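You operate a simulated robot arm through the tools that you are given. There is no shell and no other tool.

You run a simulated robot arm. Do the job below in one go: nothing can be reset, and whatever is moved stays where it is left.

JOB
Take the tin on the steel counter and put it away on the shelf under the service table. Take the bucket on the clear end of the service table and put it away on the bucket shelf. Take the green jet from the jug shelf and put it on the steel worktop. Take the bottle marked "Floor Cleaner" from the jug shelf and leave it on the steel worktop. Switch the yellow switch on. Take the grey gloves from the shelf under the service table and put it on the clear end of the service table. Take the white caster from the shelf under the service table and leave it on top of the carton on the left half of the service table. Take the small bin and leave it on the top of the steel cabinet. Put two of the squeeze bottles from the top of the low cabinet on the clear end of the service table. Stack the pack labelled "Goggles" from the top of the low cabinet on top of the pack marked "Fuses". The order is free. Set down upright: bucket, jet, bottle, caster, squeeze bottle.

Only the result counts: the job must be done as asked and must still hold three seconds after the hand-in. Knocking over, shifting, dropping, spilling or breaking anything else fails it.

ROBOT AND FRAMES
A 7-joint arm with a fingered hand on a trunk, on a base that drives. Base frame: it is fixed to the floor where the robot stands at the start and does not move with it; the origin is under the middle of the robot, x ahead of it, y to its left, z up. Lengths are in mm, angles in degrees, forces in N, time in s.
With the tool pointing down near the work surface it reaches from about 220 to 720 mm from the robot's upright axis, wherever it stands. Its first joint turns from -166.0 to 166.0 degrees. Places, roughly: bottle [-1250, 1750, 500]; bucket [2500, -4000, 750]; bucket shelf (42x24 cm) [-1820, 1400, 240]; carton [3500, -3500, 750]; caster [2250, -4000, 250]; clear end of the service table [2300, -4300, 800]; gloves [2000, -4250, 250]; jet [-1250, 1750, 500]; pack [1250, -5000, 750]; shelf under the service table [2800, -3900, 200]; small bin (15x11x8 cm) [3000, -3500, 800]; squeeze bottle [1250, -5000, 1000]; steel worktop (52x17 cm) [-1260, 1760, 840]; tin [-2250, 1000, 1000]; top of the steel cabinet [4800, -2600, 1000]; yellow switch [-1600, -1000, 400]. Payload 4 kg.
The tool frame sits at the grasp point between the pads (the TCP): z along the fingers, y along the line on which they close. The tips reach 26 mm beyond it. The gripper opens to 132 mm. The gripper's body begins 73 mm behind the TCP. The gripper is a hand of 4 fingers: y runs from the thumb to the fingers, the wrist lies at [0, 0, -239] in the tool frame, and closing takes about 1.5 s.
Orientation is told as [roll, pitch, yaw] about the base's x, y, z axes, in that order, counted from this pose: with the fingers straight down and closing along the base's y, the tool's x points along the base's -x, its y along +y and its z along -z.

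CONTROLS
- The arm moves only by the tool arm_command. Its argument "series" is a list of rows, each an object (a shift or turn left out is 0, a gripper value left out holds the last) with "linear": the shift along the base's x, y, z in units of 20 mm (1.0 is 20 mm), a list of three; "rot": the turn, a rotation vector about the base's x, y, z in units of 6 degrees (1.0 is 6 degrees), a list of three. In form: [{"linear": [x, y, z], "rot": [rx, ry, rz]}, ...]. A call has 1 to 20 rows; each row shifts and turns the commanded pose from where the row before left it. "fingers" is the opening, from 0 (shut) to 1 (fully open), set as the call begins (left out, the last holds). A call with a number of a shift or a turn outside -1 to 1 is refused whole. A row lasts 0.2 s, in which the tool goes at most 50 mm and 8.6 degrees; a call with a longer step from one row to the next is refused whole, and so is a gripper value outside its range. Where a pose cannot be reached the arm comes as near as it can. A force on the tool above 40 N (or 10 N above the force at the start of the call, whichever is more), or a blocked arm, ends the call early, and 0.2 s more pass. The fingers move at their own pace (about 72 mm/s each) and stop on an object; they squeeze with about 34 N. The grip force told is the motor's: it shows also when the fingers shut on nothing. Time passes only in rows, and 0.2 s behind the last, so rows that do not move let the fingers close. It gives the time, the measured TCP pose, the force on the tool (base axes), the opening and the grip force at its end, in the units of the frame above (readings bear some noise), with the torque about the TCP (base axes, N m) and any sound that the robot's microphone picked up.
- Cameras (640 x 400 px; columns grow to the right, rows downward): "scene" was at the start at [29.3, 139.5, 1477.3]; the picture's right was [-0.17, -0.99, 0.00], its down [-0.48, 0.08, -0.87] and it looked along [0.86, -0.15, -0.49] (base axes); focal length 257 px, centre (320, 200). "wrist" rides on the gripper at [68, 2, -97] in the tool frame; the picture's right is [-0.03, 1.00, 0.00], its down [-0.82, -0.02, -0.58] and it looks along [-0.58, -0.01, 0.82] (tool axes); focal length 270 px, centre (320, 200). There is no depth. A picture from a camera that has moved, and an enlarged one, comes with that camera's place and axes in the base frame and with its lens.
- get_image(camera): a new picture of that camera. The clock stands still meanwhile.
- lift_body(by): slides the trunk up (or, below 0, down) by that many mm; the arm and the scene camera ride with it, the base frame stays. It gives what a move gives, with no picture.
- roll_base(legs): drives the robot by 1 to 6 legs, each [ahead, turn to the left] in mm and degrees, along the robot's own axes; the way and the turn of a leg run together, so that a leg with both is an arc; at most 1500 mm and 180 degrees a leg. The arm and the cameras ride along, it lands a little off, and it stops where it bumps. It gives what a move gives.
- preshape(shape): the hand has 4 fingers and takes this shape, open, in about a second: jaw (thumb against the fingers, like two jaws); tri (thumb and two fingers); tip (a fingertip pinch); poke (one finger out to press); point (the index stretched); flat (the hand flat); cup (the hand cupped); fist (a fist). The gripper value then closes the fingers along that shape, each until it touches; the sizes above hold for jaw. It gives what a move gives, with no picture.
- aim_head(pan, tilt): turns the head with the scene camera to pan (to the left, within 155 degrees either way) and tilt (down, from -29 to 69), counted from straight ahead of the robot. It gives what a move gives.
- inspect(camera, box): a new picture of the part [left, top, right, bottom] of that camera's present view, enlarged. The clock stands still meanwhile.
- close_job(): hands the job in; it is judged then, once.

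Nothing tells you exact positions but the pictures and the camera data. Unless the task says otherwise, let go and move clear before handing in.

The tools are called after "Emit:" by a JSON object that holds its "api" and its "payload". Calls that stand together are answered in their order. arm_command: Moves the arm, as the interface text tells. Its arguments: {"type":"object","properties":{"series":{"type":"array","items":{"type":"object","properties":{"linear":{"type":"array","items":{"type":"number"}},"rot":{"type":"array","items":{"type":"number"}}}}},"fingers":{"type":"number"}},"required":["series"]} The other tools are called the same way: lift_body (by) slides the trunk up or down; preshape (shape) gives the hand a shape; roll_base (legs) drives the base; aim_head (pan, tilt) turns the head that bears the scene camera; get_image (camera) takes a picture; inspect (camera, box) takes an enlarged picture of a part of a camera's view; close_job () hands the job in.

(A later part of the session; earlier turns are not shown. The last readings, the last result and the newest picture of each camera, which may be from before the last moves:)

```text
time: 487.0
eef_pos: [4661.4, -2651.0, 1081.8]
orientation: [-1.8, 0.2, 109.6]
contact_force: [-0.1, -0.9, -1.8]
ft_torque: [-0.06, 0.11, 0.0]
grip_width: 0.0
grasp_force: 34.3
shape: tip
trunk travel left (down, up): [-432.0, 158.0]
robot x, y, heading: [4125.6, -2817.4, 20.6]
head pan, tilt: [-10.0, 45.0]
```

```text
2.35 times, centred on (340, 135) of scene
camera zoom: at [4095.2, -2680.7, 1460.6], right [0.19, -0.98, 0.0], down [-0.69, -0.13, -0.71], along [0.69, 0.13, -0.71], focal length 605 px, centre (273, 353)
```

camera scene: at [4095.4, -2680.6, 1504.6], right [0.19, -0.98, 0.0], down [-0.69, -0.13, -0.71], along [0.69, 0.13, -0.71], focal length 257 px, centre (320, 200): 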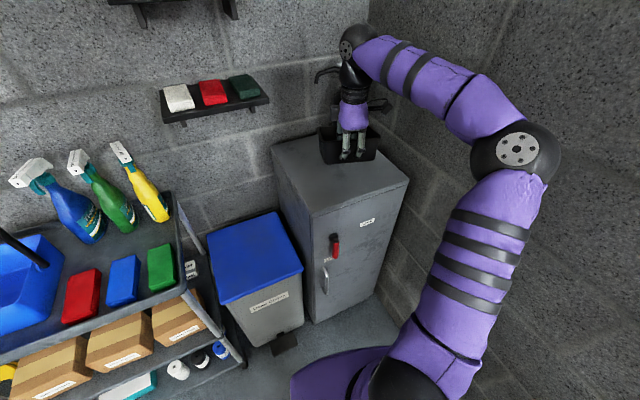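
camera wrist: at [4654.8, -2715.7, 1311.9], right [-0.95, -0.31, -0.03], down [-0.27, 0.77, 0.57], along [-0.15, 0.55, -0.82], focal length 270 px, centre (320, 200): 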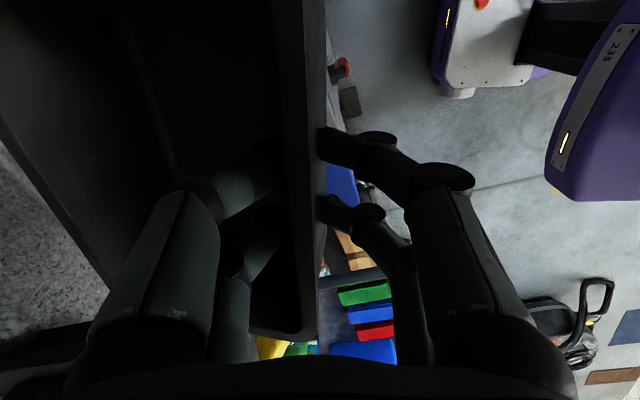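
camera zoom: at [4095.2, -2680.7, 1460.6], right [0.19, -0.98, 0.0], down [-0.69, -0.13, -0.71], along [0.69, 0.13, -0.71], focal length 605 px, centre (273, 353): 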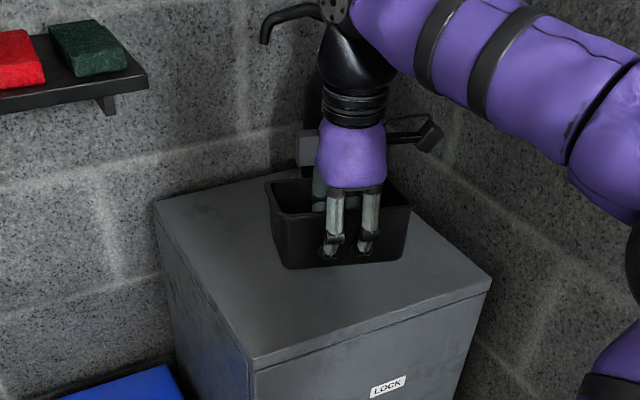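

Emit:
{"api": "lift_body", "payload": {"by": -6}}

Emit:
{"api": "lift_body", "payload": {"by": -5}}

Emit:
{"api": "lift_body", "payload": {"by": -4}}

```text
time: 487.6
eef_pos: [4662.3, -2652.5, 1075.4]
orientation: [-1.7, 0.3, 109.6]
contact_force: [0.4, 0.5, -2.1]
ft_torque: [0.0, 0.1, 0.0]
grip_width: 0.1
grasp_force: 34.2
shape: tip
trunk travel left (down, up): [-426.0, 164.0]
robot x, y, heading: [4124.4, -2819.7, 20.7]
head pan, tilt: [-10.0, 45.0]
```

```text
time: 488.1
eef_pos: [4662.4, -2652.2, 1070.4]
orientation: [-1.8, 0.3, 109.6]
contact_force: [0.7, 0.1, -2.1]
ft_torque: [0.01, 0.06, 0.01]
grip_width: 0.0
grasp_force: 34.2
shape: tip
trunk travel left (down, up): [-421.0, 169.0]
robot x, y, heading: [4122.5, -2814.1, 20.6]
head pan, tilt: [-10.0, 45.0]
```

```text
time: 488.6
eef_pos: [4662.4, -2651.5, 1066.9]
orientation: [-1.8, 0.2, 109.6]
contact_force: [0.6, 0.1, -1.1]
ft_torque: [-0.01, 0.1, 0.0]
grip_width: 0.0
grasp_force: 33.9
shape: tip
trunk travel left (down, up): [-417.0, 173.0]
robot x, y, heading: [4126.8, -2818.5, 20.5]
head pan, tilt: [-10.0, 45.0]
```

Emit:
{"api": "lift_body", "payload": {"by": -4}}

Emit:
{"api": "lift_body", "payload": {"by": -4}}

Emit:
{"api": "inspect", "payload": {"camera": "scene", "box": [250, 50, 430, 220]}}

```text
time: 489.1
eef_pos: [4663.0, -2652.2, 1062.7]
orientation: [-1.9, 0.3, 109.6]
contact_force: [0.3, 0.9, -1.7]
ft_torque: [0.01, 0.12, -0.01]
grip_width: 0.0
grasp_force: 34.2
shape: tip
trunk travel left (down, up): [-413.0, 177.0]
robot x, y, heading: [4121.9, -2824.7, 20.9]
head pan, tilt: [-10.0, 45.0]
```

```text
time: 489.7
eef_pos: [4662.0, -2652.0, 1058.1]
orientation: [-1.9, 0.2, 109.6]
contact_force: [0.9, -0.2, -2.3]
ft_torque: [-0.01, 0.06, 0.04]
grip_width: 0.0
grasp_force: 33.2
shape: tip
trunk travel left (down, up): [-409.0, 181.0]
robot x, y, heading: [4125.0, -2818.9, 20.7]
head pan, tilt: [-10.0, 45.0]
```

```text
2.35 times, centred on (340, 135) of scene
camera zoom: at [4095.2, -2680.7, 1437.6], right [0.19, -0.98, 0.0], down [-0.69, -0.13, -0.71], along [0.69, 0.13, -0.71], focal length 605 px, centre (273, 353)
```

zoom: 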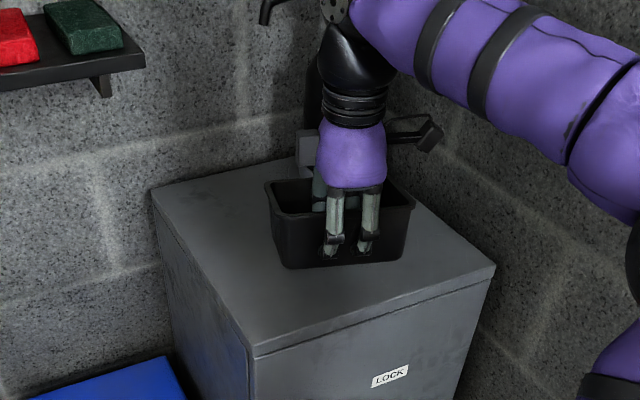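

Emit:
{"api": "lift_body", "payload": {"by": -5}}

Emit:
{"api": "lift_body", "payload": {"by": -5}}

Emit:
{"api": "lift_body", "payload": {"by": -5}}

```text
time: 490.2
eef_pos: [4661.5, -2651.6, 1053.6]
orientation: [-1.8, 0.3, 109.6]
contact_force: [-0.1, -1.2, -2.5]
ft_torque: [-0.03, 0.13, 0.02]
grip_width: 0.0
grasp_force: 33.4
shape: tip
trunk travel left (down, up): [-404.0, 186.0]
robot x, y, heading: [4127.3, -2822.1, 20.6]
head pan, tilt: [-10.0, 45.0]
```

```text
time: 490.8
eef_pos: [4661.8, -2652.3, 1049.1]
orientation: [-1.7, 0.3, 109.6]
contact_force: [0.6, -0.3, -1.8]
ft_torque: [-0.02, 0.12, 0.0]
grip_width: 0.0
grasp_force: 34.3
shape: tip
trunk travel left (down, up): [-399.0, 191.0]
robot x, y, heading: [4125.4, -2823.0, 20.6]
head pan, tilt: [-10.0, 45.0]
```

```text
time: 491.3
eef_pos: [4663.1, -2651.8, 1043.2]
orientation: [-1.8, 0.3, 109.6]
contact_force: [-0.2, -0.3, -1.5]
ft_torque: [0.01, 0.08, 0.0]
grip_width: 0.1
grasp_force: 33.9
shape: tip
trunk travel left (down, up): [-394.0, 196.0]
robot x, y, heading: [4126.6, -2823.6, 20.9]
head pan, tilt: [-10.0, 45.0]
```

Emit:
{"api": "lift_body", "payload": {"by": -5}}

Emit:
{"api": "lift_body", "payload": {"by": -5}}

Emit:
{"api": "lift_body", "payload": {"by": -4}}

Emit:
{"api": "inspect", "payload": {"camera": "scene", "box": [250, 50, 430, 220]}}

```text
time: 491.8
eef_pos: [4662.1, -2652.2, 1037.9]
orientation: [-1.7, 0.2, 109.5]
contact_force: [-0.4, 0.6, -1.8]
ft_torque: [-0.01, 0.09, 0.04]
grip_width: 0.0
grasp_force: 34.0
shape: tip
trunk travel left (down, up): [-389.0, 201.0]
robot x, y, heading: [4125.3, -2816.8, 20.7]
head pan, tilt: [-10.0, 45.0]
```

```text
time: 492.4
eef_pos: [4662.8, -2652.1, 1033.7]
orientation: [-1.9, 0.4, 109.6]
contact_force: [1.1, 0.0, -1.8]
ft_torque: [-0.01, 0.11, -0.02]
grip_width: 0.0
grasp_force: 33.8
shape: tip
trunk travel left (down, up): [-384.0, 206.0]
robot x, y, heading: [4124.5, -2818.8, 20.8]
head pan, tilt: [-10.0, 45.0]
```

```text
time: 492.9
eef_pos: [4662.6, -2650.7, 1029.6]
orientation: [-1.8, 0.4, 109.6]
contact_force: [0.0, -0.6, -3.0]
ft_torque: [-0.03, 0.11, -0.04]
grip_width: 0.0
grasp_force: 33.5
shape: tip
trunk travel left (down, up): [-380.0, 210.0]
robot x, y, heading: [4125.3, -2821.9, 20.6]
head pan, tilt: [-10.0, 45.0]
```

```text
2.35 times, centred on (340, 135) of scene
camera zoom: at [4095.2, -2680.7, 1408.6], right [0.19, -0.98, 0.0], down [-0.69, -0.13, -0.71], along [0.69, 0.13, -0.71], focal length 605 px, centre (273, 353)
```

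zoom: 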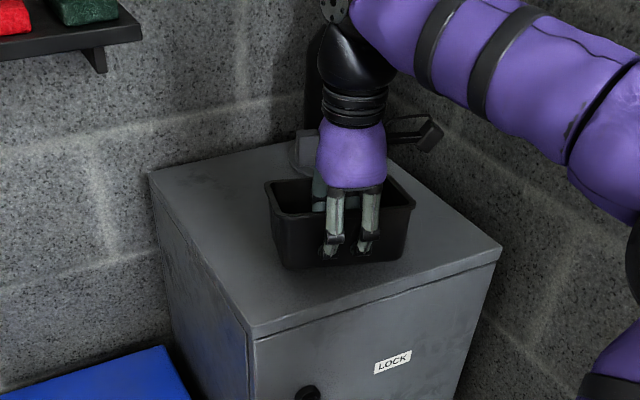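

Emit:
{"api": "lift_body", "payload": {"by": -4}}

Emit:
{"api": "lift_body", "payload": {"by": -4}}

Emit:
{"api": "lift_body", "payload": {"by": -4}}

```text
time: 493.4
eef_pos: [4662.2, -2652.2, 1027.2]
orientation: [-1.7, 0.3, 109.5]
contact_force: [-0.4, 0.1, -2.4]
ft_torque: [-0.02, 0.13, 0.0]
grip_width: 0.0
grasp_force: 33.7
shape: tip
trunk travel left (down, up): [-376.0, 214.0]
robot x, y, heading: [4126.5, -2820.2, 20.6]
head pan, tilt: [-10.0, 45.0]
```

```text
time: 494.0
eef_pos: [4661.9, -2651.8, 1021.9]
orientation: [-1.8, 0.3, 109.5]
contact_force: [0.1, -0.1, -1.4]
ft_torque: [-0.05, 0.09, 0.05]
grip_width: 0.1
grasp_force: 34.8
shape: tip
trunk travel left (down, up): [-372.0, 218.0]
robot x, y, heading: [4124.4, -2820.3, 20.8]
head pan, tilt: [-10.0, 45.0]
```

```text
time: 494.5
eef_pos: [4662.6, -2651.7, 1017.5]
orientation: [-1.7, 0.2, 109.6]
contact_force: [0.1, -0.3, -1.4]
ft_torque: [-0.01, 0.11, -0.01]
grip_width: 0.0
grasp_force: 33.7
shape: tip
trunk travel left (down, up): [-368.0, 222.0]
robot x, y, heading: [4126.6, -2820.0, 20.7]
head pan, tilt: [-10.0, 45.0]
```

Emit:
{"api": "lift_body", "payload": {"by": -4}}

Emit:
{"api": "lift_body", "payload": {"by": -4}}

Emit:
{"api": "lift_body", "payload": {"by": -4}}

Emit:
{"api": "inspect", "payload": {"camera": "scene", "box": [280, 80, 400, 200]}}

```text
time: 495.0
eef_pos: [4662.4, -2651.1, 1014.1]
orientation: [-1.9, 0.3, 109.5]
contact_force: [-0.6, 0.5, -2.0]
ft_torque: [-0.05, 0.09, 0.01]
grip_width: 0.0
grasp_force: 33.8
shape: tip
trunk travel left (down, up): [-364.0, 226.0]
robot x, y, heading: [4126.7, -2818.4, 20.7]
head pan, tilt: [-10.0, 45.0]
```

```text
time: 495.6
eef_pos: [4662.5, -2651.5, 1010.0]
orientation: [-1.7, 0.3, 109.6]
contact_force: [0.2, -0.7, -1.4]
ft_torque: [-0.1, 0.0, -0.01]
grip_width: 0.2
grasp_force: 33.9
shape: tip
trunk travel left (down, up): [-360.0, 230.0]
robot x, y, heading: [4121.8, -2820.6, 20.4]
head pan, tilt: [-10.0, 45.0]
```

```text
time: 496.1
eef_pos: [4661.4, -2650.6, 1005.2]
orientation: [-1.8, 0.3, 109.5]
contact_force: [0.0, -0.4, -0.8]
ft_torque: [-0.05, -0.08, 0.0]
grip_width: 0.2
grasp_force: 34.6
shape: tip
trunk travel left (down, up): [-356.0, 234.0]
robot x, y, heading: [4125.2, -2819.4, 20.4]
head pan, tilt: [-10.0, 45.0]
```

```text
3.33 times, centred on (340, 140) of scene
camera zoom: at [4095.1, -2680.7, 1384.6], right [0.19, -0.98, 0.0], down [-0.69, -0.13, -0.71], along [0.69, 0.13, -0.71], focal length 857 px, centre (253, 400)
```

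zoom: 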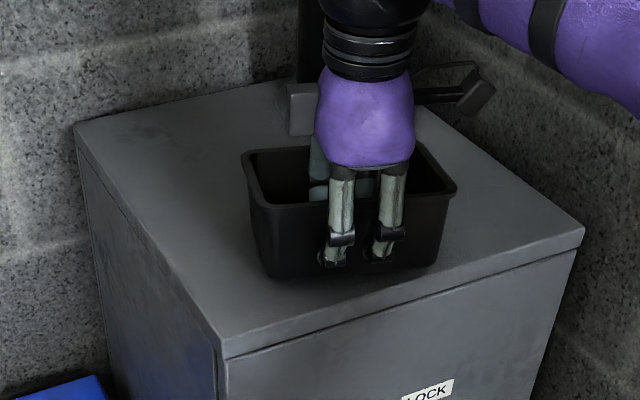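

Emit:
{"api": "lift_body", "payload": {"by": -3}}

Emit:
{"api": "lift_body", "payload": {"by": -3}}

```text
time: 496.6
eef_pos: [4662.1, -2651.9, 1003.3]
orientation: [-1.8, 0.2, 109.7]
contact_force: [-0.3, -0.2, -0.3]
ft_torque: [-0.04, -0.07, 0.0]
grip_width: 0.2
grasp_force: 34.1
shape: tip
trunk travel left (down, up): [-353.0, 237.0]
robot x, y, heading: [4125.9, -2816.7, 20.7]
head pan, tilt: [-10.0, 45.0]
```

```text
time: 497.1
eef_pos: [4661.2, -2652.7, 1000.6]
orientation: [-1.8, 0.3, 109.6]
contact_force: [0.4, -0.1, 0.2]
ft_torque: [-0.02, -0.07, -0.02]
grip_width: 0.0
grasp_force: 34.1
shape: tip
trunk travel left (down, up): [-350.0, 240.0]
robot x, y, heading: [4121.6, -2819.7, 20.8]
head pan, tilt: [-10.0, 45.0]
```

Emit:
{"api": "lift_body", "payload": {"by": -3}}

Emit:
{"api": "lift_body", "payload": {"by": -3}}

```text
time: 497.6
eef_pos: [4662.5, -2651.9, 997.0]
orientation: [-1.8, 0.3, 109.6]
contact_force: [0.0, 0.0, 1.1]
ft_torque: [-0.04, -0.12, 0.02]
grip_width: 0.0
grasp_force: 34.2
shape: tip
trunk travel left (down, up): [-347.0, 243.0]
robot x, y, heading: [4129.2, -2817.1, 20.9]
head pan, tilt: [-10.0, 45.0]
```

```text
time: 498.2
eef_pos: [4661.8, -2651.3, 992.0]
orientation: [-1.7, 0.2, 109.6]
contact_force: [-0.8, -0.5, -0.4]
ft_torque: [-0.01, -0.14, -0.04]
grip_width: 0.2
grasp_force: 33.9
shape: tip
trunk travel left (down, up): [-344.0, 246.0]
robot x, y, heading: [4123.4, -2818.5, 20.4]
head pan, tilt: [-10.0, 45.0]
```

Emit:
{"api": "inspect", "payload": {"camera": "scene", "box": [280, 80, 400, 200]}}

Emit:
{"api": "lift_body", "payload": {"by": -3}}

Emit:
{"api": "lift_body", "payload": {"by": -3}}

```text
3.33 times, centred on (340, 140) of scene
camera zoom: at [4095.0, -2680.7, 1372.6], right [0.19, -0.98, 0.0], down [-0.69, -0.13, -0.71], along [0.69, 0.13, -0.71], focal length 857 px, centre (253, 400)
```

zoom: 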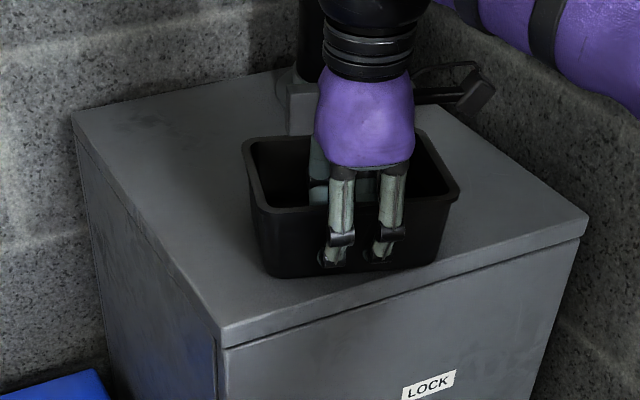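

```text
time: 498.7
eef_pos: [4662.7, -2651.4, 992.1]
orientation: [-2.0, 0.3, 109.6]
contact_force: [2.5, 0.0, 17.1]
ft_torque: [-0.01, -0.21, 0.0]
grip_width: 0.1
grasp_force: 34.0
shape: tip
trunk travel left (down, up): [-341.0, 249.0]
robot x, y, heading: [4124.7, -2820.5, 20.4]
head pan, tilt: [-10.0, 45.0]
```

```text
time: 499.2
eef_pos: [4661.8, -2651.7, 991.9]
orientation: [-2.5, 0.2, 109.5]
contact_force: [-1.7, -2.0, 15.0]
ft_torque: [-0.11, -0.11, 0.0]
grip_width: 0.0
grasp_force: 34.2
shape: tip
trunk travel left (down, up): [-339.0, 251.0]
robot x, y, heading: [4122.3, -2817.2, 20.7]
head pan, tilt: [-10.0, 45.0]
stopped: the force on the tool passed its limit at 41 N (the readings are from after the stop); the commanded pose is now the measured one
```

The bin now stands flat on the cabinet. I relieve slightly and open the fingers.

Emit:
{"api": "lift_body", "payload": {"by": 3}}

Emit:
{"api": "arm_command", "payload": {"series": [{}, {}, {}, {}, {}], "fingers": 0.45}}

Emit:
{"api": "lift_body", "payload": {"by": 120}}

Emit:
{"api": "get_image", "payload": {"camera": "wrist"}}

Emit:
{"api": "get_image", "payload": {"camera": "scene"}}

```text
time: 499.7
eef_pos: [4663.5, -2651.0, 992.6]
orientation: [-2.2, 0.3, 109.7]
contact_force: [-1.1, -0.6, 2.3]
ft_torque: [-0.07, -0.08, -0.01]
grip_width: 0.0
grasp_force: 33.9
shape: tip
trunk travel left (down, up): [-342.0, 248.0]
robot x, y, heading: [4125.1, -2817.4, 20.8]
head pan, tilt: [-10.0, 45.0]
```

```text
time: 500.9
eef_pos: [4664.0, -2651.7, 992.2]
orientation: [-2.2, 0.3, 109.6]
contact_force: [1.4, -0.3, -0.1]
ft_torque: [-0.02, -0.02, -0.03]
grip_width: 58.9
grasp_force: 0.1
shape: tip
trunk travel left (down, up): [-342.0, 248.0]
robot x, y, heading: [4124.7, -2819.3, 20.7]
head pan, tilt: [-10.0, 45.0]
```

```text
time: 502.4
eef_pos: [4662.7, -2652.3, 1113.9]
orientation: [-2.2, 0.3, 109.6]
contact_force: [-1.0, 0.1, -0.5]
ft_torque: [0.01, 0.01, -0.02]
grip_width: 59.0
grasp_force: 0.1
shape: tip
trunk travel left (down, up): [-462.0, 128.0]
robot x, y, heading: [4123.4, -2818.2, 20.8]
head pan, tilt: [-10.0, 45.0]
```

```text
taken
camera wrist: at [4679.8, -2717.0, 1210.1], right [-0.95, -0.31, -0.04], down [-0.28, 0.77, 0.57], along [-0.15, 0.56, -0.82], focal length 270 px, centre (320, 200)
```

wrist: 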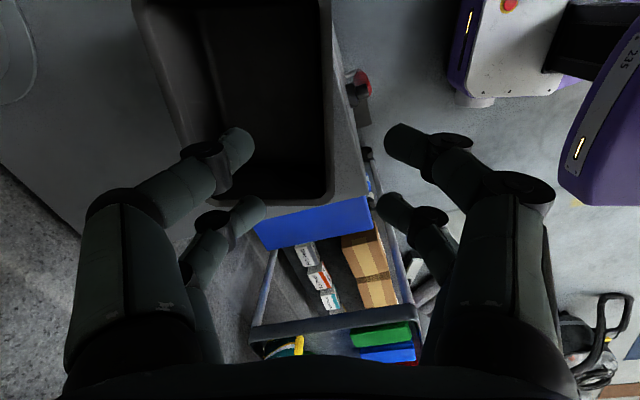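

```text
taken
camera scene: at [4095.2, -2680.7, 1490.0], right [0.19, -0.98, 0.0], down [-0.69, -0.13, -0.71], along [0.69, 0.13, -0.71], focal length 257 px, centre (320, 200)
```

scene: 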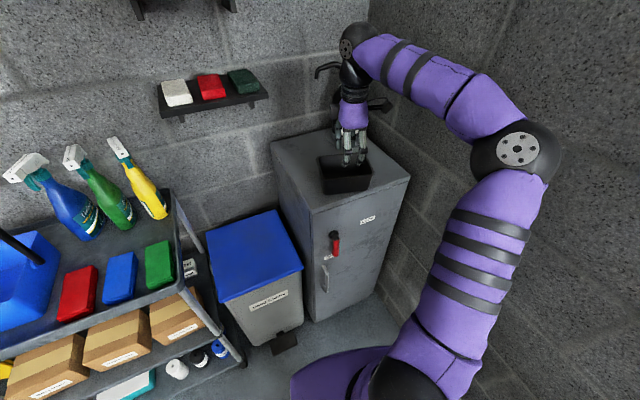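

The bin stands on the steel cabinet. Now I retract, leave the corner, and head back to the right end of the table.

Emit:
{"api": "lift_body", "payload": {"by": 100}}

Emit:
{"api": "arm_command", "payload": {"series": [{"linear": [-0.95, -0.2, 0]}, {"linear": [-0.95, -0.2, 0]}, {"linear": [-0.95, -0.2, 0]}, {"linear": [-0.95, -0.2, 0]}, {"linear": [-0.95, -0.2, 0]}, {"linear": [-0.95, -0.2, 0]}, {"linear": [-0.95, -0.2, 0]}, {"linear": [-0.95, -0.2, 0]}, {"linear": [-0.95, -0.2, 0]}, {"linear": [-0.95, -0.2, 0]}, {}]}}

Emit:
{"api": "roll_base", "payload": {"legs": [[0, 141], [880, 0], [0, 56]]}}

Emit:
{"api": "aim_head", "payload": {"pan": 0, "tilt": 25}}

Emit:
{"api": "get_image", "payload": {"camera": "scene"}}

```text
time: 503.8
eef_pos: [4662.7, -2651.0, 1213.7]
orientation: [-2.2, 0.3, 109.6]
contact_force: [-0.4, 0.5, -0.8]
ft_torque: [0.0, 0.03, 0.02]
grip_width: 58.8
grasp_force: 0.1
shape: tip
trunk travel left (down, up): [-562.0, 28.0]
robot x, y, heading: [4124.1, -2819.4, 21.0]
head pan, tilt: [-10.0, 45.0]
```

```text
time: 506.1
eef_pos: [4472.2, -2691.6, 1212.1]
orientation: [-2.1, 0.4, 109.5]
contact_force: [0.0, -0.2, 0.6]
ft_torque: [-0.03, -0.01, -0.01]
grip_width: 58.9
grasp_force: 0.0
shape: tip
trunk travel left (down, up): [-562.0, 28.0]
robot x, y, heading: [4124.4, -2822.9, 20.8]
head pan, tilt: [-10.0, 45.0]
```

```text
time: 519.9
eef_pos: [3003.5, -2762.3, 1212.2]
orientation: [-2.3, 0.3, -53.8]
contact_force: [0.1, -0.6, -0.7]
ft_torque: [0.01, 0.01, 0.04]
grip_width: 58.9
grasp_force: 0.0
shape: tip
trunk travel left (down, up): [-562.0, 28.0]
robot x, y, heading: [3298.9, -2542.5, -142.6]
head pan, tilt: [-10.0, 45.0]
```

```text
time: 520.8
eef_pos: [3004.7, -2762.4, 1211.9]
orientation: [-2.2, 0.4, -53.8]
contact_force: [-0.5, 0.3, 0.0]
ft_torque: [0.01, -0.01, 0.0]
grip_width: 59.0
grasp_force: 0.2
shape: tip
trunk travel left (down, up): [-562.0, 28.0]
robot x, y, heading: [3301.6, -2541.3, -142.4]
head pan, tilt: [0.0, 25.0]
```

```text
taken
camera scene: at [3367.0, -2679.8, 1620.6], right [-0.61, 0.79, 0.0], down [0.34, 0.26, -0.91], along [-0.72, -0.55, -0.42], focal length 257 px, centre (320, 200)
```

scene: 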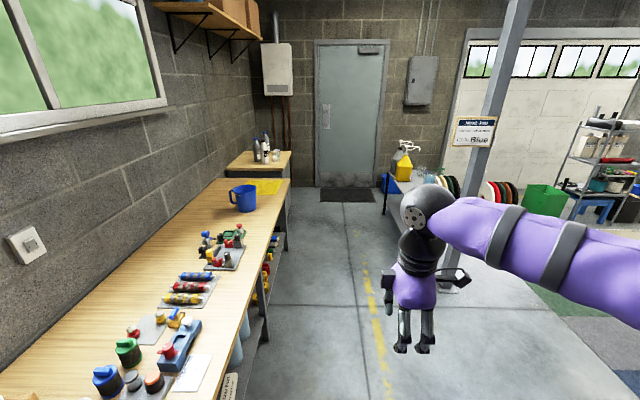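

Emit:
{"api": "roll_base", "payload": {"legs": [[0, -3], [1030, 0], [1030, 0], [0, 92.5]]}}

Emit:
{"api": "aim_head", "payload": {"pan": 0, "tilt": 40}}

Emit:
{"api": "get_image", "payload": {"camera": "scene"}}

```text
time: 535.8
eef_pos: [1816.0, -3976.5, 1211.5]
orientation: [-2.2, 0.3, 35.6]
contact_force: [0.5, 0.2, 0.2]
ft_torque: [0.0, -0.04, 0.0]
grip_width: 58.9
grasp_force: 0.1
shape: tip
trunk travel left (down, up): [-562.0, 28.0]
robot x, y, heading: [1597.2, -3682.1, -52.9]
head pan, tilt: [0.0, 25.0]
```

```text
time: 536.5
eef_pos: [1815.9, -3976.9, 1213.3]
orientation: [-2.2, 0.4, 35.6]
contact_force: [0.7, -0.4, 0.3]
ft_torque: [0.01, -0.06, -0.02]
grip_width: 58.8
grasp_force: 0.0
shape: tip
trunk travel left (down, up): [-562.0, 28.0]
robot x, y, heading: [1594.4, -3677.6, -53.2]
head pan, tilt: [0.0, 40.0]
```

```text
taken
camera scene: at [1735.0, -3605.9, 1597.4], right [-0.8, -0.6, 0.0], down [-0.39, 0.51, -0.77], along [0.46, -0.61, -0.64], focal length 257 px, centre (320, 200)
```

scene: 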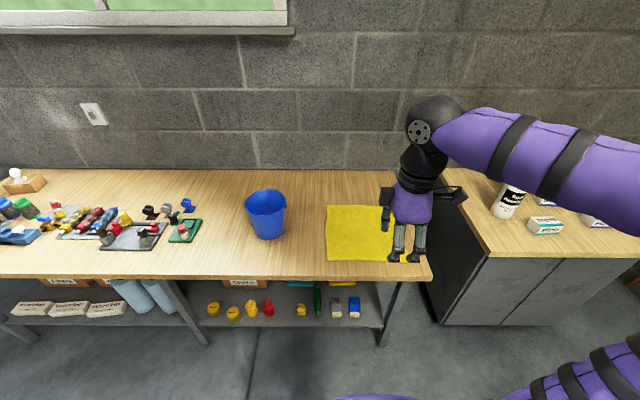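

I am in front of the gloves. I flip the hand back to the forward-pointing horizontal pose step by step.

Emit:
{"api": "arm_command", "payload": {"series": [{"rot": [-0.609, 0.793, 0]}, {"rot": [-0.609, 0.793, 0]}, {"rot": [-0.609, 0.793, 0]}, {"rot": [-0.609, 0.793, 0]}, {"rot": [-0.609, 0.793, 0]}, {"rot": [-0.609, 0.793, 0]}, {"rot": [-0.609, 0.793, 0]}, {"rot": [-0.609, 0.793, 0]}, {"rot": [-0.609, 0.793, 0]}, {}]}}

Emit:
{"api": "arm_command", "payload": {"series": [{"rot": [0, 0, 1]}, {"rot": [0, 0, 1]}, {"rot": [0, 0, 1]}, {"rot": [0, 0, 1]}, {"rot": [0, 0, 1]}, {"rot": [0, 0, 1]}, {"rot": [0, 0, 1]}, {"rot": [0, 0, 1]}, {"rot": [0, 0, 1]}, {"rot": [0, 0, 1]}, {"rot": [0, 0, 1]}, {"rot": [0, 0, 1]}, {"rot": [0, 0, 1]}, {"rot": [0, 0, 1]}, {"rot": [0, 0, 1]}, {}]}}

Emit:
{"api": "arm_command", "payload": {"series": [{"rot": [-0.7986, -0.6018, 0]}, {"rot": [-0.7986, -0.6018, 0]}, {"rot": [-0.7986, -0.6018, 0]}, {"rot": [-0.7986, -0.6018, 0]}, {}]}}

Emit:
{"api": "get_image", "payload": {"camera": "wrist"}}

```text
time: 538.7
eef_pos: [1816.2, -3978.3, 1212.9]
orientation: [-4.7, 54.3, 34.2]
contact_force: [0.8, 0.6, -0.3]
ft_torque: [-0.01, 0.0, 0.01]
grip_width: 59.1
grasp_force: 0.1
shape: tip
trunk travel left (down, up): [-562.0, 28.0]
robot x, y, heading: [1599.4, -3681.4, -53.2]
head pan, tilt: [0.0, 40.0]
```

```text
time: 542.1
eef_pos: [1846.5, -3929.3, 1232.2]
orientation: [-4.8, 54.2, 124.1]
contact_force: [-0.1, 1.0, -0.3]
ft_torque: [0.02, -0.01, -0.01]
grip_width: 59.1
grasp_force: 0.1
shape: tip
out of reach, approached as far as the arm can: row 12, 13, 14, 15
trunk travel left (down, up): [-562.0, 28.0]
robot x, y, heading: [1594.6, -3679.1, -53.1]
head pan, tilt: [0.0, 40.0]
```

```text
time: 543.3
eef_pos: [1911.1, -3907.1, 1311.9]
orientation: [-10.2, 78.1, 119.2]
contact_force: [-1.0, 0.2, -0.3]
ft_torque: [0.0, -0.02, -0.01]
grip_width: 59.1
grasp_force: 0.1
shape: tip
out of reach, approached as far as the arm can: row 1, 2, 3, 4
trunk travel left (down, up): [-562.0, 28.0]
robot x, y, heading: [1600.6, -3680.8, -53.1]
head pan, tilt: [0.0, 40.0]
```

```text
taken
camera wrist: at [1855.1, -3847.7, 1398.1], right [-0.78, -0.63, -0.06], down [-0.43, 0.6, -0.68], along [0.46, -0.5, -0.73], focal length 270 px, centre (320, 200)
```

wrist: 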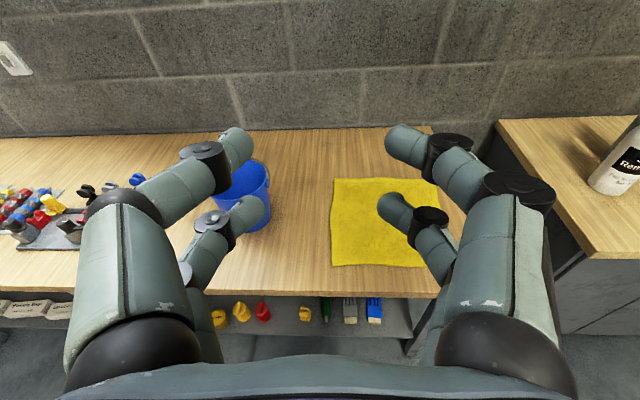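

Emit:
{"api": "lift_body", "payload": {"by": -400}}

Emit:
{"api": "lift_body", "payload": {"by": -150}}

Emit:
{"api": "arm_command", "payload": {"series": [{"linear": [0.35, -0.45, -0.9], "rot": [0, 0, -0.2]}, {"linear": [0.35, -0.45, -0.9], "rot": [0, 0, -0.2]}, {"linear": [0.35, -0.45, -0.9], "rot": [0, 0, -0.2]}, {"linear": [0.2, -0.3, -0.95], "rot": [0, 0, -0.2]}, {"linear": [0, 0, -1]}, {"linear": [0, 0, -1]}, {"linear": [0, 0, -1]}, {"linear": [0, 0, -1]}, {"linear": [0, 0, -1]}, {"linear": [0, 0, -1]}, {"linear": [0, 0, -1]}, {"linear": [0, 0, -1]}, {"linear": [0, 0, -1]}, {"linear": [0, 0, -1]}, {"linear": [0, 0, -1]}, {"linear": [0, 0, -1]}, {}], "fingers": 0.8}}

Emit:
{"api": "get_image", "payload": {"camera": "wrist"}}

Emit:
{"api": "get_image", "payload": {"camera": "scene"}}

```text
time: 547.1
eef_pos: [1910.4, -3906.6, 912.3]
orientation: [-10.2, 77.9, 119.2]
contact_force: [0.4, -0.3, 0.2]
ft_torque: [0.01, 0.03, 0.01]
grip_width: 59.5
grasp_force: 0.1
shape: tip
trunk travel left (down, up): [-162.0, 428.0]
robot x, y, heading: [1596.4, -3679.4, -53.3]
head pan, tilt: [0.0, 40.0]
```

```text
time: 548.9
eef_pos: [1910.7, -3907.1, 762.2]
orientation: [-10.1, 78.0, 119.2]
contact_force: [0.3, 0.0, -0.1]
ft_torque: [0.0, 0.0, 0.03]
grip_width: 59.1
grasp_force: 0.1
shape: tip
trunk travel left (down, up): [-12.0, 578.0]
robot x, y, heading: [1599.0, -3677.3, -53.1]
head pan, tilt: [0.0, 40.0]
```

```text
time: 552.5
eef_pos: [2040.6, -3951.1, 525.5]
orientation: [-10.1, 77.9, 114.4]
contact_force: [-0.5, -0.3, 0.5]
ft_torque: [0.05, 0.0, 0.01]
grip_width: 105.5
grasp_force: 0.1
shape: tip
out of reach, approached as far as the arm can: row 1, 2, 3, 4, 5, 6, 7, 8, 9, 10, 11, 12, 13, 14, 15
trunk travel left (down, up): [-12.0, 578.0]
robot x, y, heading: [1595.5, -3683.3, -53.0]
head pan, tilt: [0.0, 40.0]
```

```text
taken
camera wrist: at [1990.1, -3887.3, 612.1], right [-0.83, -0.56, -0.06], down [-0.37, 0.63, -0.68], along [0.42, -0.54, -0.73], focal length 270 px, centre (320, 200)
```

wrist: 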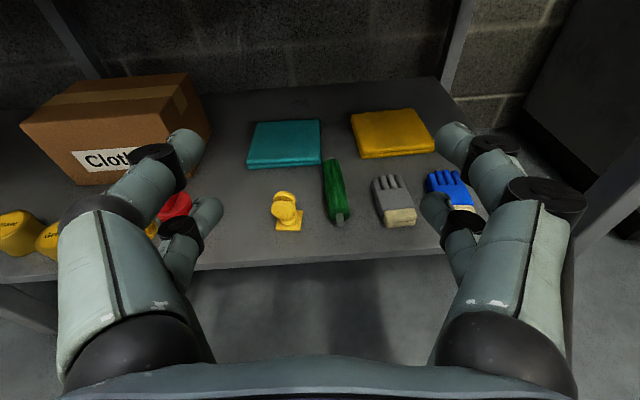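

```text
taken
camera scene: at [1735.0, -3605.9, 1047.3], right [-0.8, -0.6, 0.0], down [-0.39, 0.51, -0.77], along [0.46, -0.61, -0.64], focal length 257 px, centre (320, 200)
```

scene: 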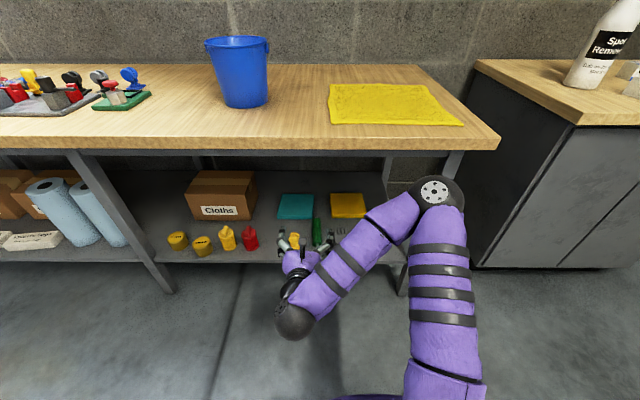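

Emit:
{"api": "inspect", "payload": {"camera": "wrist", "box": [310, 130, 510, 260]}}

```text
3.08 times, centred on (410, 195) of wrist
camera zoom: at [1990.1, -3887.3, 612.1], right [-0.83, -0.56, -0.06], down [-0.37, 0.63, -0.68], along [0.42, -0.54, -0.73], focal length 832 px, centre (43, 215)
```

zoom: 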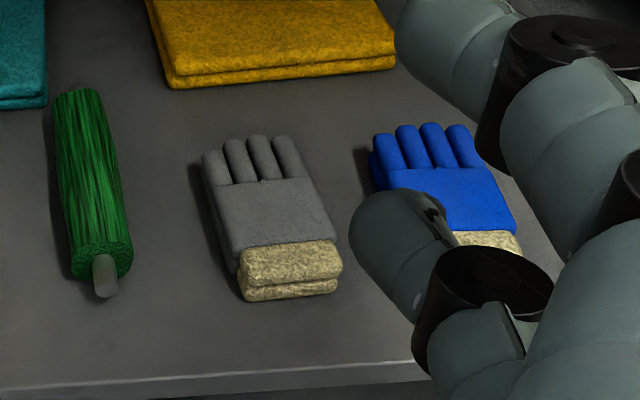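

The grey gloves lie free enough on both sides (40–55 mm). I align the hand in front of them.

Emit:
{"api": "arm_command", "payload": {"series": [{"linear": [-0.296, -0.536, -0.98], "rot": [-0.107, 0.157, 0.167]}, {"linear": [-0.296, -0.536, -0.98], "rot": [-0.107, 0.157, 0.167]}, {"linear": [-0.296, -0.536, -0.98], "rot": [-0.107, 0.157, 0.167]}, {"linear": [-0.296, -0.536, -0.98]}, {"linear": [-0.296, -0.536, -0.98]}, {"linear": [-0.296, -0.536, -0.98]}, {"linear": [-0.296, -0.536, -0.98]}, {"linear": [-0.296, -0.536, -0.98]}, {"linear": [-0.296, -0.536, -0.98]}, {"linear": [-0.296, -0.536, -0.98]}, {"linear": [-0.296, -0.536, -0.98]}, {}], "fingers": 0.68}}

Emit:
{"api": "get_image", "payload": {"camera": "wrist"}}

```text
time: 555.1
eef_pos: [2016.2, -4034.4, 412.6]
orientation: [6.6, 77.4, 133.0]
contact_force: [0.2, 0.0, 0.0]
ft_torque: [-0.01, -0.01, -0.03]
grip_width: 90.4
grasp_force: 0.0
shape: tip
out of reach, approached as far as the arm can: row 1, 2, 6, 7, 8, 9, 10, 11
trunk travel left (down, up): [-12.0, 578.0]
robot x, y, heading: [1596.7, -3676.0, -53.1]
head pan, tilt: [0.0, 40.0]
```

```text
taken
camera wrist: at [1968.4, -3969.6, 501.3], right [-0.8, -0.59, 0.0], down [-0.44, 0.6, -0.67], along [0.4, -0.54, -0.74], focal length 270 px, centre (320, 200)
```

wrist: 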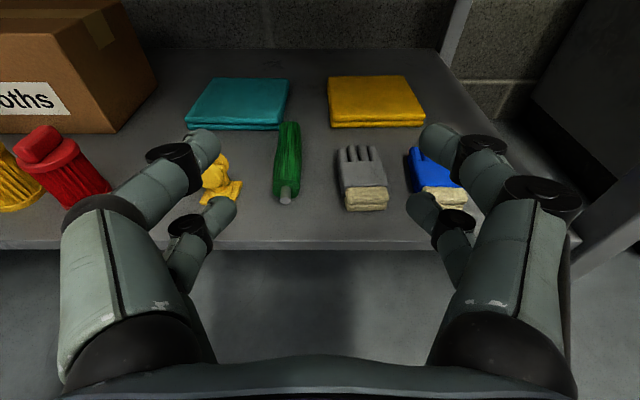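

Emit:
{"api": "arm_command", "payload": {"series": [{"linear": [-0.14, -0.55, -0.98]}, {"linear": [-0.14, -0.55, -0.98]}, {"linear": [-0.14, -0.55, -0.98]}, {"linear": [-0.14, -0.55, -0.98]}, {"linear": [-0.14, -0.55, -0.98]}, {"linear": [-0.14, -0.55, -0.98]}, {}]}}

Emit:
{"api": "get_image", "payload": {"camera": "wrist"}}

```text
time: 556.7
eef_pos: [2019.7, -4038.2, 412.8]
orientation: [6.6, 77.4, 133.2]
contact_force: [-0.1, 0.2, -0.4]
ft_torque: [-0.01, 0.04, -0.01]
grip_width: 89.9
grasp_force: 0.0
shape: tip
out of reach, approached as far as the arm can: row 1, 2, 3, 4, 5, 6
trunk travel left (down, up): [-12.0, 578.0]
robot x, y, heading: [1599.1, -3678.1, -53.3]
head pan, tilt: [0.0, 40.0]
```

```text
taken
camera wrist: at [1972.4, -3974.1, 501.5], right [-0.8, -0.59, 0.0], down [-0.44, 0.6, -0.67], along [0.4, -0.54, -0.74], focal length 270 px, centre (320, 200)
```

wrist: 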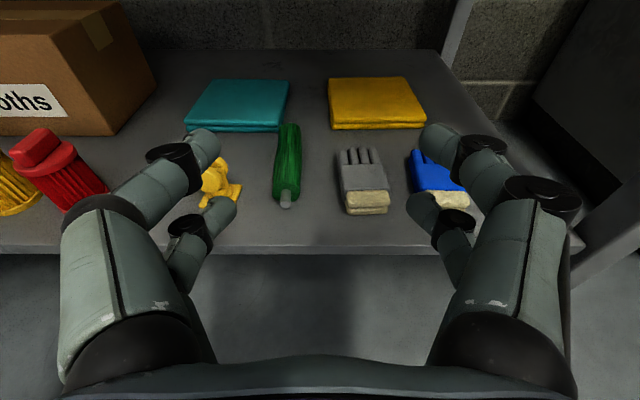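

The arm is at a joint limit in this branch. I go left first, lower there, then come back right, as worked earlier.

Emit:
{"api": "arm_command", "payload": {"series": [{"linear": [0.8, 0.6, 0.2]}, {"linear": [0.8, 0.6, 0.2]}, {"linear": [0.8, 0.6, 0]}, {"linear": [0.8, 0.6, 0]}, {"linear": [0.8, 0.6, 0]}, {"linear": [0.8, 0.6, 0]}, {"linear": [0.8, 0.6, 0]}, {"linear": [0.8, 0.6, 0]}, {"linear": [0.8, 0.6, 0]}, {"linear": [0.8, 0.6, 0]}, {"linear": [0, 0, -0.9]}, {"linear": [0, 0, -0.9]}, {"linear": [0, 0, -0.9]}, {"linear": [0, 0, -0.9]}, {"linear": [0, 0, -0.9]}, {}]}}

Emit:
{"api": "get_image", "payload": {"camera": "scene"}}

Emit:
{"api": "get_image", "payload": {"camera": "wrist"}}

```text
time: 560.1
eef_pos: [2100.3, -4014.0, 421.2]
orientation: [6.2, 77.8, 133.4]
contact_force: [0.5, -0.2, -0.2]
ft_torque: [0.0, 0.0, 0.01]
grip_width: 90.0
grasp_force: 0.0
shape: tip
out of reach, approached as far as the arm can: row 4, 5, 6, 7, 8, 9, 10, 11, 12, 13, 14, 15
trunk travel left (down, up): [-12.0, 578.0]
robot x, y, heading: [1600.7, -3680.0, -53.2]
head pan, tilt: [0.0, 40.0]
```

```text
taken
camera scene: at [1735.0, -3605.9, 1047.3], right [-0.8, -0.6, 0.0], down [-0.39, 0.51, -0.77], along [0.46, -0.61, -0.64], focal length 257 px, centre (320, 200)
```

scene: 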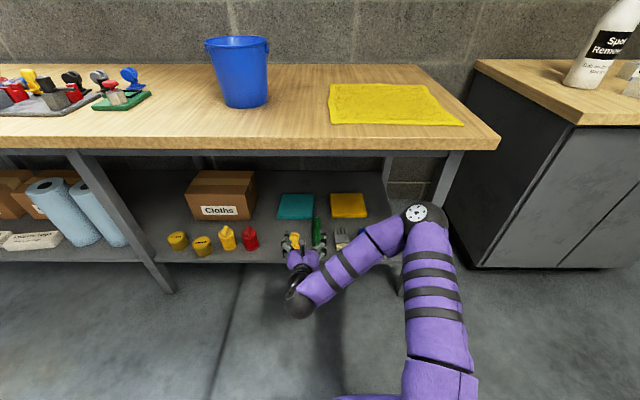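

```text
taken
camera wrist: at [2051.1, -3950.2, 508.5], right [-0.8, -0.6, 0.0], down [-0.44, 0.59, -0.68], along [0.41, -0.54, -0.74], focal length 270 px, centre (320, 200)
```

wrist: 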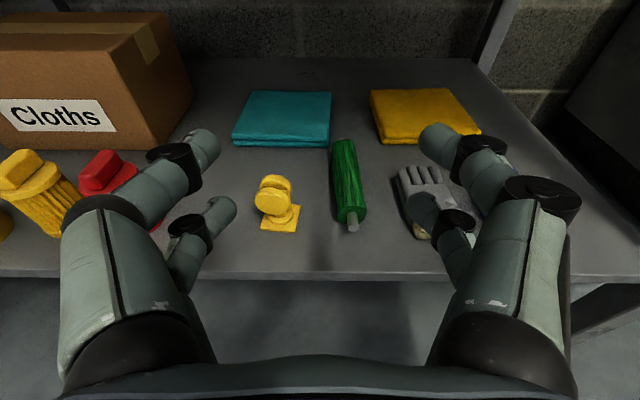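

The arm sits in an unfavourable elbow posture. I raise it again and rebuild the posture from the upright hand pose, as in the beginning.

Emit:
{"api": "arm_command", "payload": {"series": [{"linear": [-0.3, 0.4, 0.6]}, {"linear": [-0.3, 0.4, 0.8]}, {"linear": [-0.3, 0.4, 0.8]}, {"linear": [-0.3, 0.4, 1]}, {"linear": [0, 0, 1]}, {"linear": [0, 0, 1]}, {"linear": [0, 0, 1]}, {"linear": [0, 0, 1]}, {"linear": [0, 0, 1]}, {"linear": [0, 0, 1]}, {"linear": [0, 0, 1]}, {"linear": [0, 0, 1]}, {"linear": [0, 0, 1]}, {"linear": [0, 0, 1]}, {}]}}

Emit:
{"api": "lift_body", "payload": {"by": 400}}

Emit:
{"api": "get_image", "payload": {"camera": "scene"}}

```text
time: 563.3
eef_pos: [2076.5, -3980.8, 686.1]
orientation: [6.4, 78.0, 133.6]
contact_force: [0.5, -0.1, 0.5]
ft_torque: [0.03, -0.03, 0.01]
grip_width: 90.5
grasp_force: 0.0
shape: tip
trunk travel left (down, up): [-12.0, 578.0]
robot x, y, heading: [1596.6, -3680.5, -53.1]
head pan, tilt: [0.0, 40.0]
```

```text
time: 567.1
eef_pos: [2076.5, -3982.7, 1085.2]
orientation: [6.4, 77.9, 133.6]
contact_force: [0.5, -0.8, 0.1]
ft_torque: [-0.02, -0.01, -0.04]
grip_width: 90.3
grasp_force: 0.0
shape: tip
trunk travel left (down, up): [-412.0, 178.0]
robot x, y, heading: [1600.6, -3677.3, -52.9]
head pan, tilt: [0.0, 40.0]
```

```text
taken
camera scene: at [1735.1, -3605.9, 1447.3], right [-0.8, -0.6, 0.0], down [-0.39, 0.51, -0.77], along [0.46, -0.61, -0.64], focal length 257 px, centre (320, 200)
```

scene: 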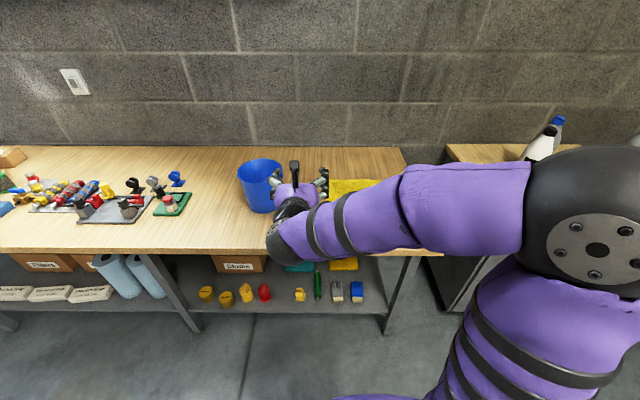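

Emit:
{"api": "arm_command", "payload": {"series": [{"linear": [-0.6, 0.8, 0]}, {"linear": [-0.6, 0.8, 0]}, {"linear": [-0.6, 0.8, 0]}, {}]}}

Emit:
{"api": "lift_body", "payload": {"by": -395}}

Emit:
{"api": "arm_command", "payload": {"series": [{"linear": [0.605, 0.29, -0.97]}, {"linear": [0.605, 0.29, -0.97]}, {"linear": [0.605, 0.29, -0.97]}, {"linear": [0.605, 0.29, -0.97]}, {"linear": [0.605, 0.29, -0.97]}, {"linear": [0.605, 0.29, -0.97]}, {"linear": [0.605, 0.29, -0.97]}, {"linear": [0.605, 0.29, -0.97]}, {"linear": [0.605, 0.29, -0.97]}, {"linear": [0.605, 0.29, -0.97]}, {"linear": [0.605, 0.29, -0.97]}, {"linear": [0.605, 0.29, -0.97]}, {"linear": [0.605, 0.29, -0.97]}, {"linear": [0.605, 0.29, -0.97]}, {"linear": [0.605, 0.29, -0.97]}, {"linear": [0.605, 0.29, -0.97]}, {}]}}

Emit:
{"api": "get_image", "payload": {"camera": "scene"}}

```text
time: 568.1
eef_pos: [2040.2, -3934.7, 1085.2]
orientation: [6.5, 78.0, 133.7]
contact_force: [-1.0, -0.7, 0.7]
ft_torque: [0.01, 0.02, -0.02]
grip_width: 90.0
grasp_force: 0.2
shape: tip
trunk travel left (down, up): [-412.0, 178.0]
robot x, y, heading: [1597.6, -3677.8, -53.1]
head pan, tilt: [0.0, 40.0]
```

```text
time: 571.9
eef_pos: [2040.1, -3933.8, 689.8]
orientation: [6.4, 78.1, 133.6]
contact_force: [-0.2, 0.3, 0.3]
ft_torque: [0.02, -0.01, -0.01]
grip_width: 90.0
grasp_force: 0.1
shape: tip
trunk travel left (down, up): [-17.0, 573.0]
robot x, y, heading: [1599.5, -3679.7, -52.9]
head pan, tilt: [0.0, 40.0]
```

```text
time: 575.5
eef_pos: [2235.0, -3841.7, 380.0]
orientation: [6.4, 78.0, 133.6]
contact_force: [1.0, -0.1, -0.1]
ft_torque: [-0.01, 0.0, 0.05]
grip_width: 89.9
grasp_force: 0.1
shape: tip
trunk travel left (down, up): [-17.0, 573.0]
robot x, y, heading: [1597.0, -3681.7, -52.9]
head pan, tilt: [0.0, 40.0]
```

```text
taken
camera scene: at [1735.1, -3605.8, 1052.3], right [-0.8, -0.6, 0.0], down [-0.39, 0.51, -0.77], along [0.46, -0.61, -0.64], focal length 257 px, centre (320, 200)
```

scene: 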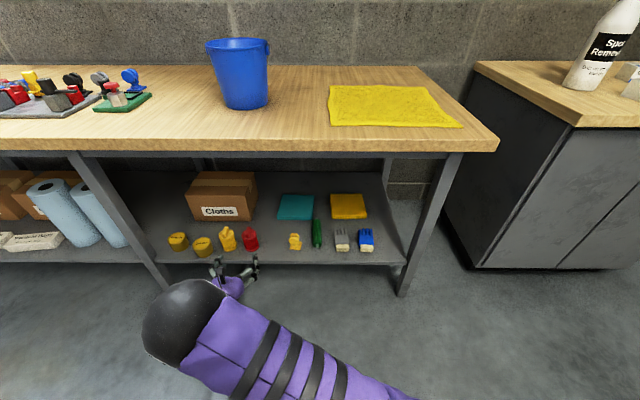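

Emit:
{"api": "arm_command", "payload": {"series": [{"linear": [-0.726, -0.652, -0.167]}, {"linear": [-0.726, -0.652, -0.167]}, {"linear": [-0.726, -0.652, -0.167]}, {"linear": [-0.726, -0.652, -0.167]}, {"linear": [-0.726, -0.652, -0.167]}, {"linear": [-0.726, -0.652, -0.167]}, {"linear": [-0.726, -0.652, -0.167]}, {"linear": [-0.726, -0.652, -0.167]}, {"linear": [-0.726, -0.652, -0.167]}, {"linear": [-0.726, -0.652, -0.167]}, {"linear": [-0.726, -0.652, -0.167]}, {"linear": [-0.726, -0.652, -0.167]}, {"linear": [-0.726, -0.652, -0.167]}, {"linear": [-0.726, -0.652, -0.167]}, {"linear": [-0.726, -0.652, -0.167]}, {"linear": [-0.726, -0.652, -0.167]}, {"linear": [-0.726, -0.652, -0.167]}, {"linear": [-0.726, -0.652, -0.167]}, {}]}}

Emit:
{"api": "get_image", "payload": {"camera": "wrist"}}

```text
time: 579.5
eef_pos: [1973.1, -4075.3, 321.0]
orientation: [6.3, 77.9, 133.6]
contact_force: [0.0, 0.3, -1.3]
ft_torque: [-0.02, -0.02, 0.0]
grip_width: 90.2
grasp_force: 0.1
shape: tip
trunk travel left (down, up): [-17.0, 573.0]
robot x, y, heading: [1597.3, -3681.1, -53.1]
head pan, tilt: [0.0, 40.0]
```

```text
taken
camera wrist: at [1924.4, -4012.1, 407.3], right [-0.8, -0.6, 0.0], down [-0.44, 0.59, -0.68], along [0.41, -0.54, -0.73], focal length 270 px, centre (320, 200)
```

wrist: 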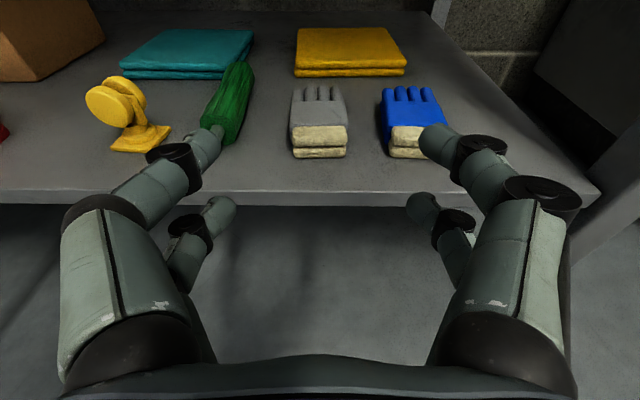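

The gloves are centred now. I go down and in.

Emit:
{"api": "arm_command", "payload": {"series": [{"linear": [0, 0, -1]}, {"linear": [0, 0, -1]}, {"linear": [0.602, -0.799, 0]}, {"linear": [0.602, -0.799, 0]}, {"linear": [0.602, -0.799, 0]}, {"linear": [0.602, -0.799, 0]}, {"linear": [0.602, -0.799, 0]}, {"linear": [0.602, -0.799, 0]}, {}], "fingers": 0.62}}

Emit:
{"api": "get_image", "payload": {"camera": "wrist"}}

```text
time: 581.5
eef_pos: [2043.9, -4169.9, 279.4]
orientation: [6.4, 78.0, 133.7]
contact_force: [0.1, -0.1, 0.5]
ft_torque: [0.03, -0.03, -0.03]
grip_width: 82.4
grasp_force: 0.1
shape: tip
trunk travel left (down, up): [-17.0, 573.0]
robot x, y, heading: [1596.5, -3678.2, -53.0]
head pan, tilt: [0.0, 40.0]
```

```text
taken
camera wrist: at [1995.3, -4105.5, 366.8], right [-0.8, -0.6, 0.0], down [-0.44, 0.59, -0.68], along [0.41, -0.54, -0.73], focal length 270 px, centre (320, 200)
```

wrist: 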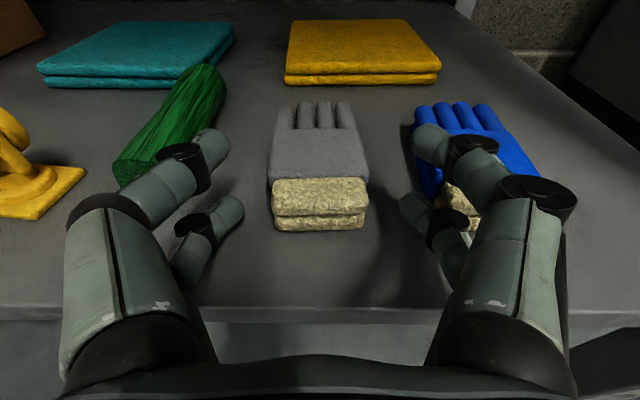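

Emit:
{"api": "arm_command", "payload": {"series": [{}, {}, {"linear": [0.47, -0.62, 0]}, {"linear": [0.47, -0.62, 0]}, {"linear": [0.47, -0.62, 0]}, {"linear": [0.47, -0.62, -0.1]}, {}], "fingers": 0.54}}

Emit:
{"api": "get_image", "payload": {"camera": "wrist"}}

```text
time: 583.1
eef_pos: [2084.1, -4221.6, 278.7]
orientation: [6.5, 78.0, 133.7]
contact_force: [-0.3, -0.5, 0.2]
ft_torque: [-0.04, -0.01, 0.02]
grip_width: 71.5
grasp_force: 0.1
shape: tip
trunk travel left (down, up): [-17.0, 573.0]
robot x, y, heading: [1597.8, -3677.7, -53.2]
head pan, tilt: [0.0, 40.0]
```

```text
taken
camera wrist: at [2033.7, -4157.1, 364.1], right [-0.8, -0.6, 0.0], down [-0.44, 0.59, -0.68], along [0.41, -0.54, -0.73], focal length 270 px, centre (320, 200)
```

wrist: 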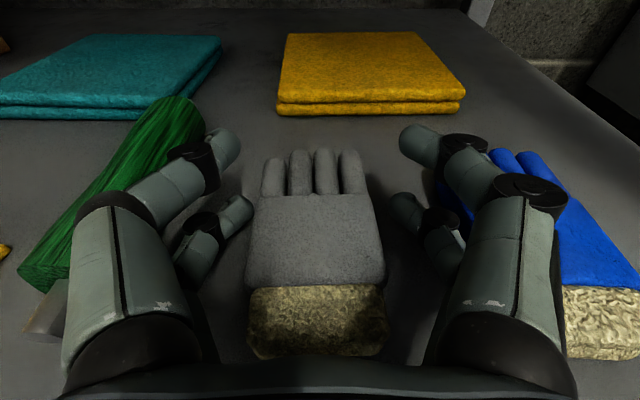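

Emit:
{"api": "arm_command", "payload": {"series": [{"linear": [0, 0, -0.25]}, {}]}}

Emit:
{"api": "arm_command", "payload": {"series": [{}, {}, {}, {}, {}, {}, {}], "fingers": 0.1}}

Emit:
{"api": "get_image", "payload": {"camera": "wrist"}}

```text
time: 583.7
eef_pos: [2083.0, -4221.3, 272.2]
orientation: [6.4, 78.0, 133.6]
contact_force: [-0.1, -1.0, -1.0]
ft_torque: [0.0, 0.0, -0.01]
grip_width: 71.7
grasp_force: 0.0
shape: tip
trunk travel left (down, up): [-17.0, 573.0]
robot x, y, heading: [1595.7, -3681.1, -53.0]
head pan, tilt: [0.0, 40.0]
```

```text
time: 585.3
eef_pos: [2082.9, -4220.5, 273.7]
orientation: [6.4, 78.0, 133.6]
contact_force: [-0.6, 0.9, 2.1]
ft_torque: [-0.06, -0.03, -0.03]
grip_width: 20.5
grasp_force: 0.0
shape: tip
trunk travel left (down, up): [-17.0, 573.0]
robot x, y, heading: [1598.6, -3679.1, -52.9]
head pan, tilt: [0.0, 40.0]
```

```text
taken
camera wrist: at [2033.2, -4156.3, 359.4], right [-0.8, -0.6, 0.0], down [-0.44, 0.59, -0.68], along [0.41, -0.54, -0.73], focal length 270 px, centre (320, 200)
```

wrist: 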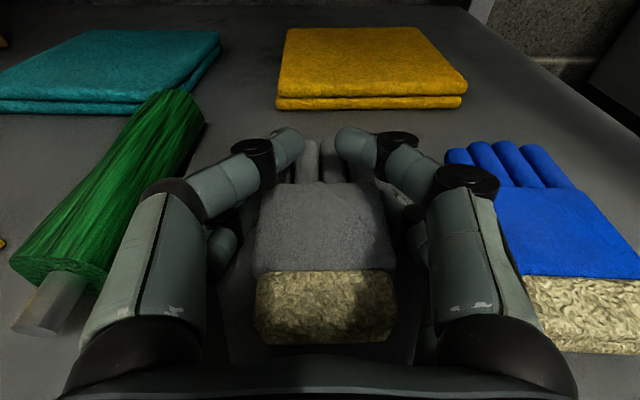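

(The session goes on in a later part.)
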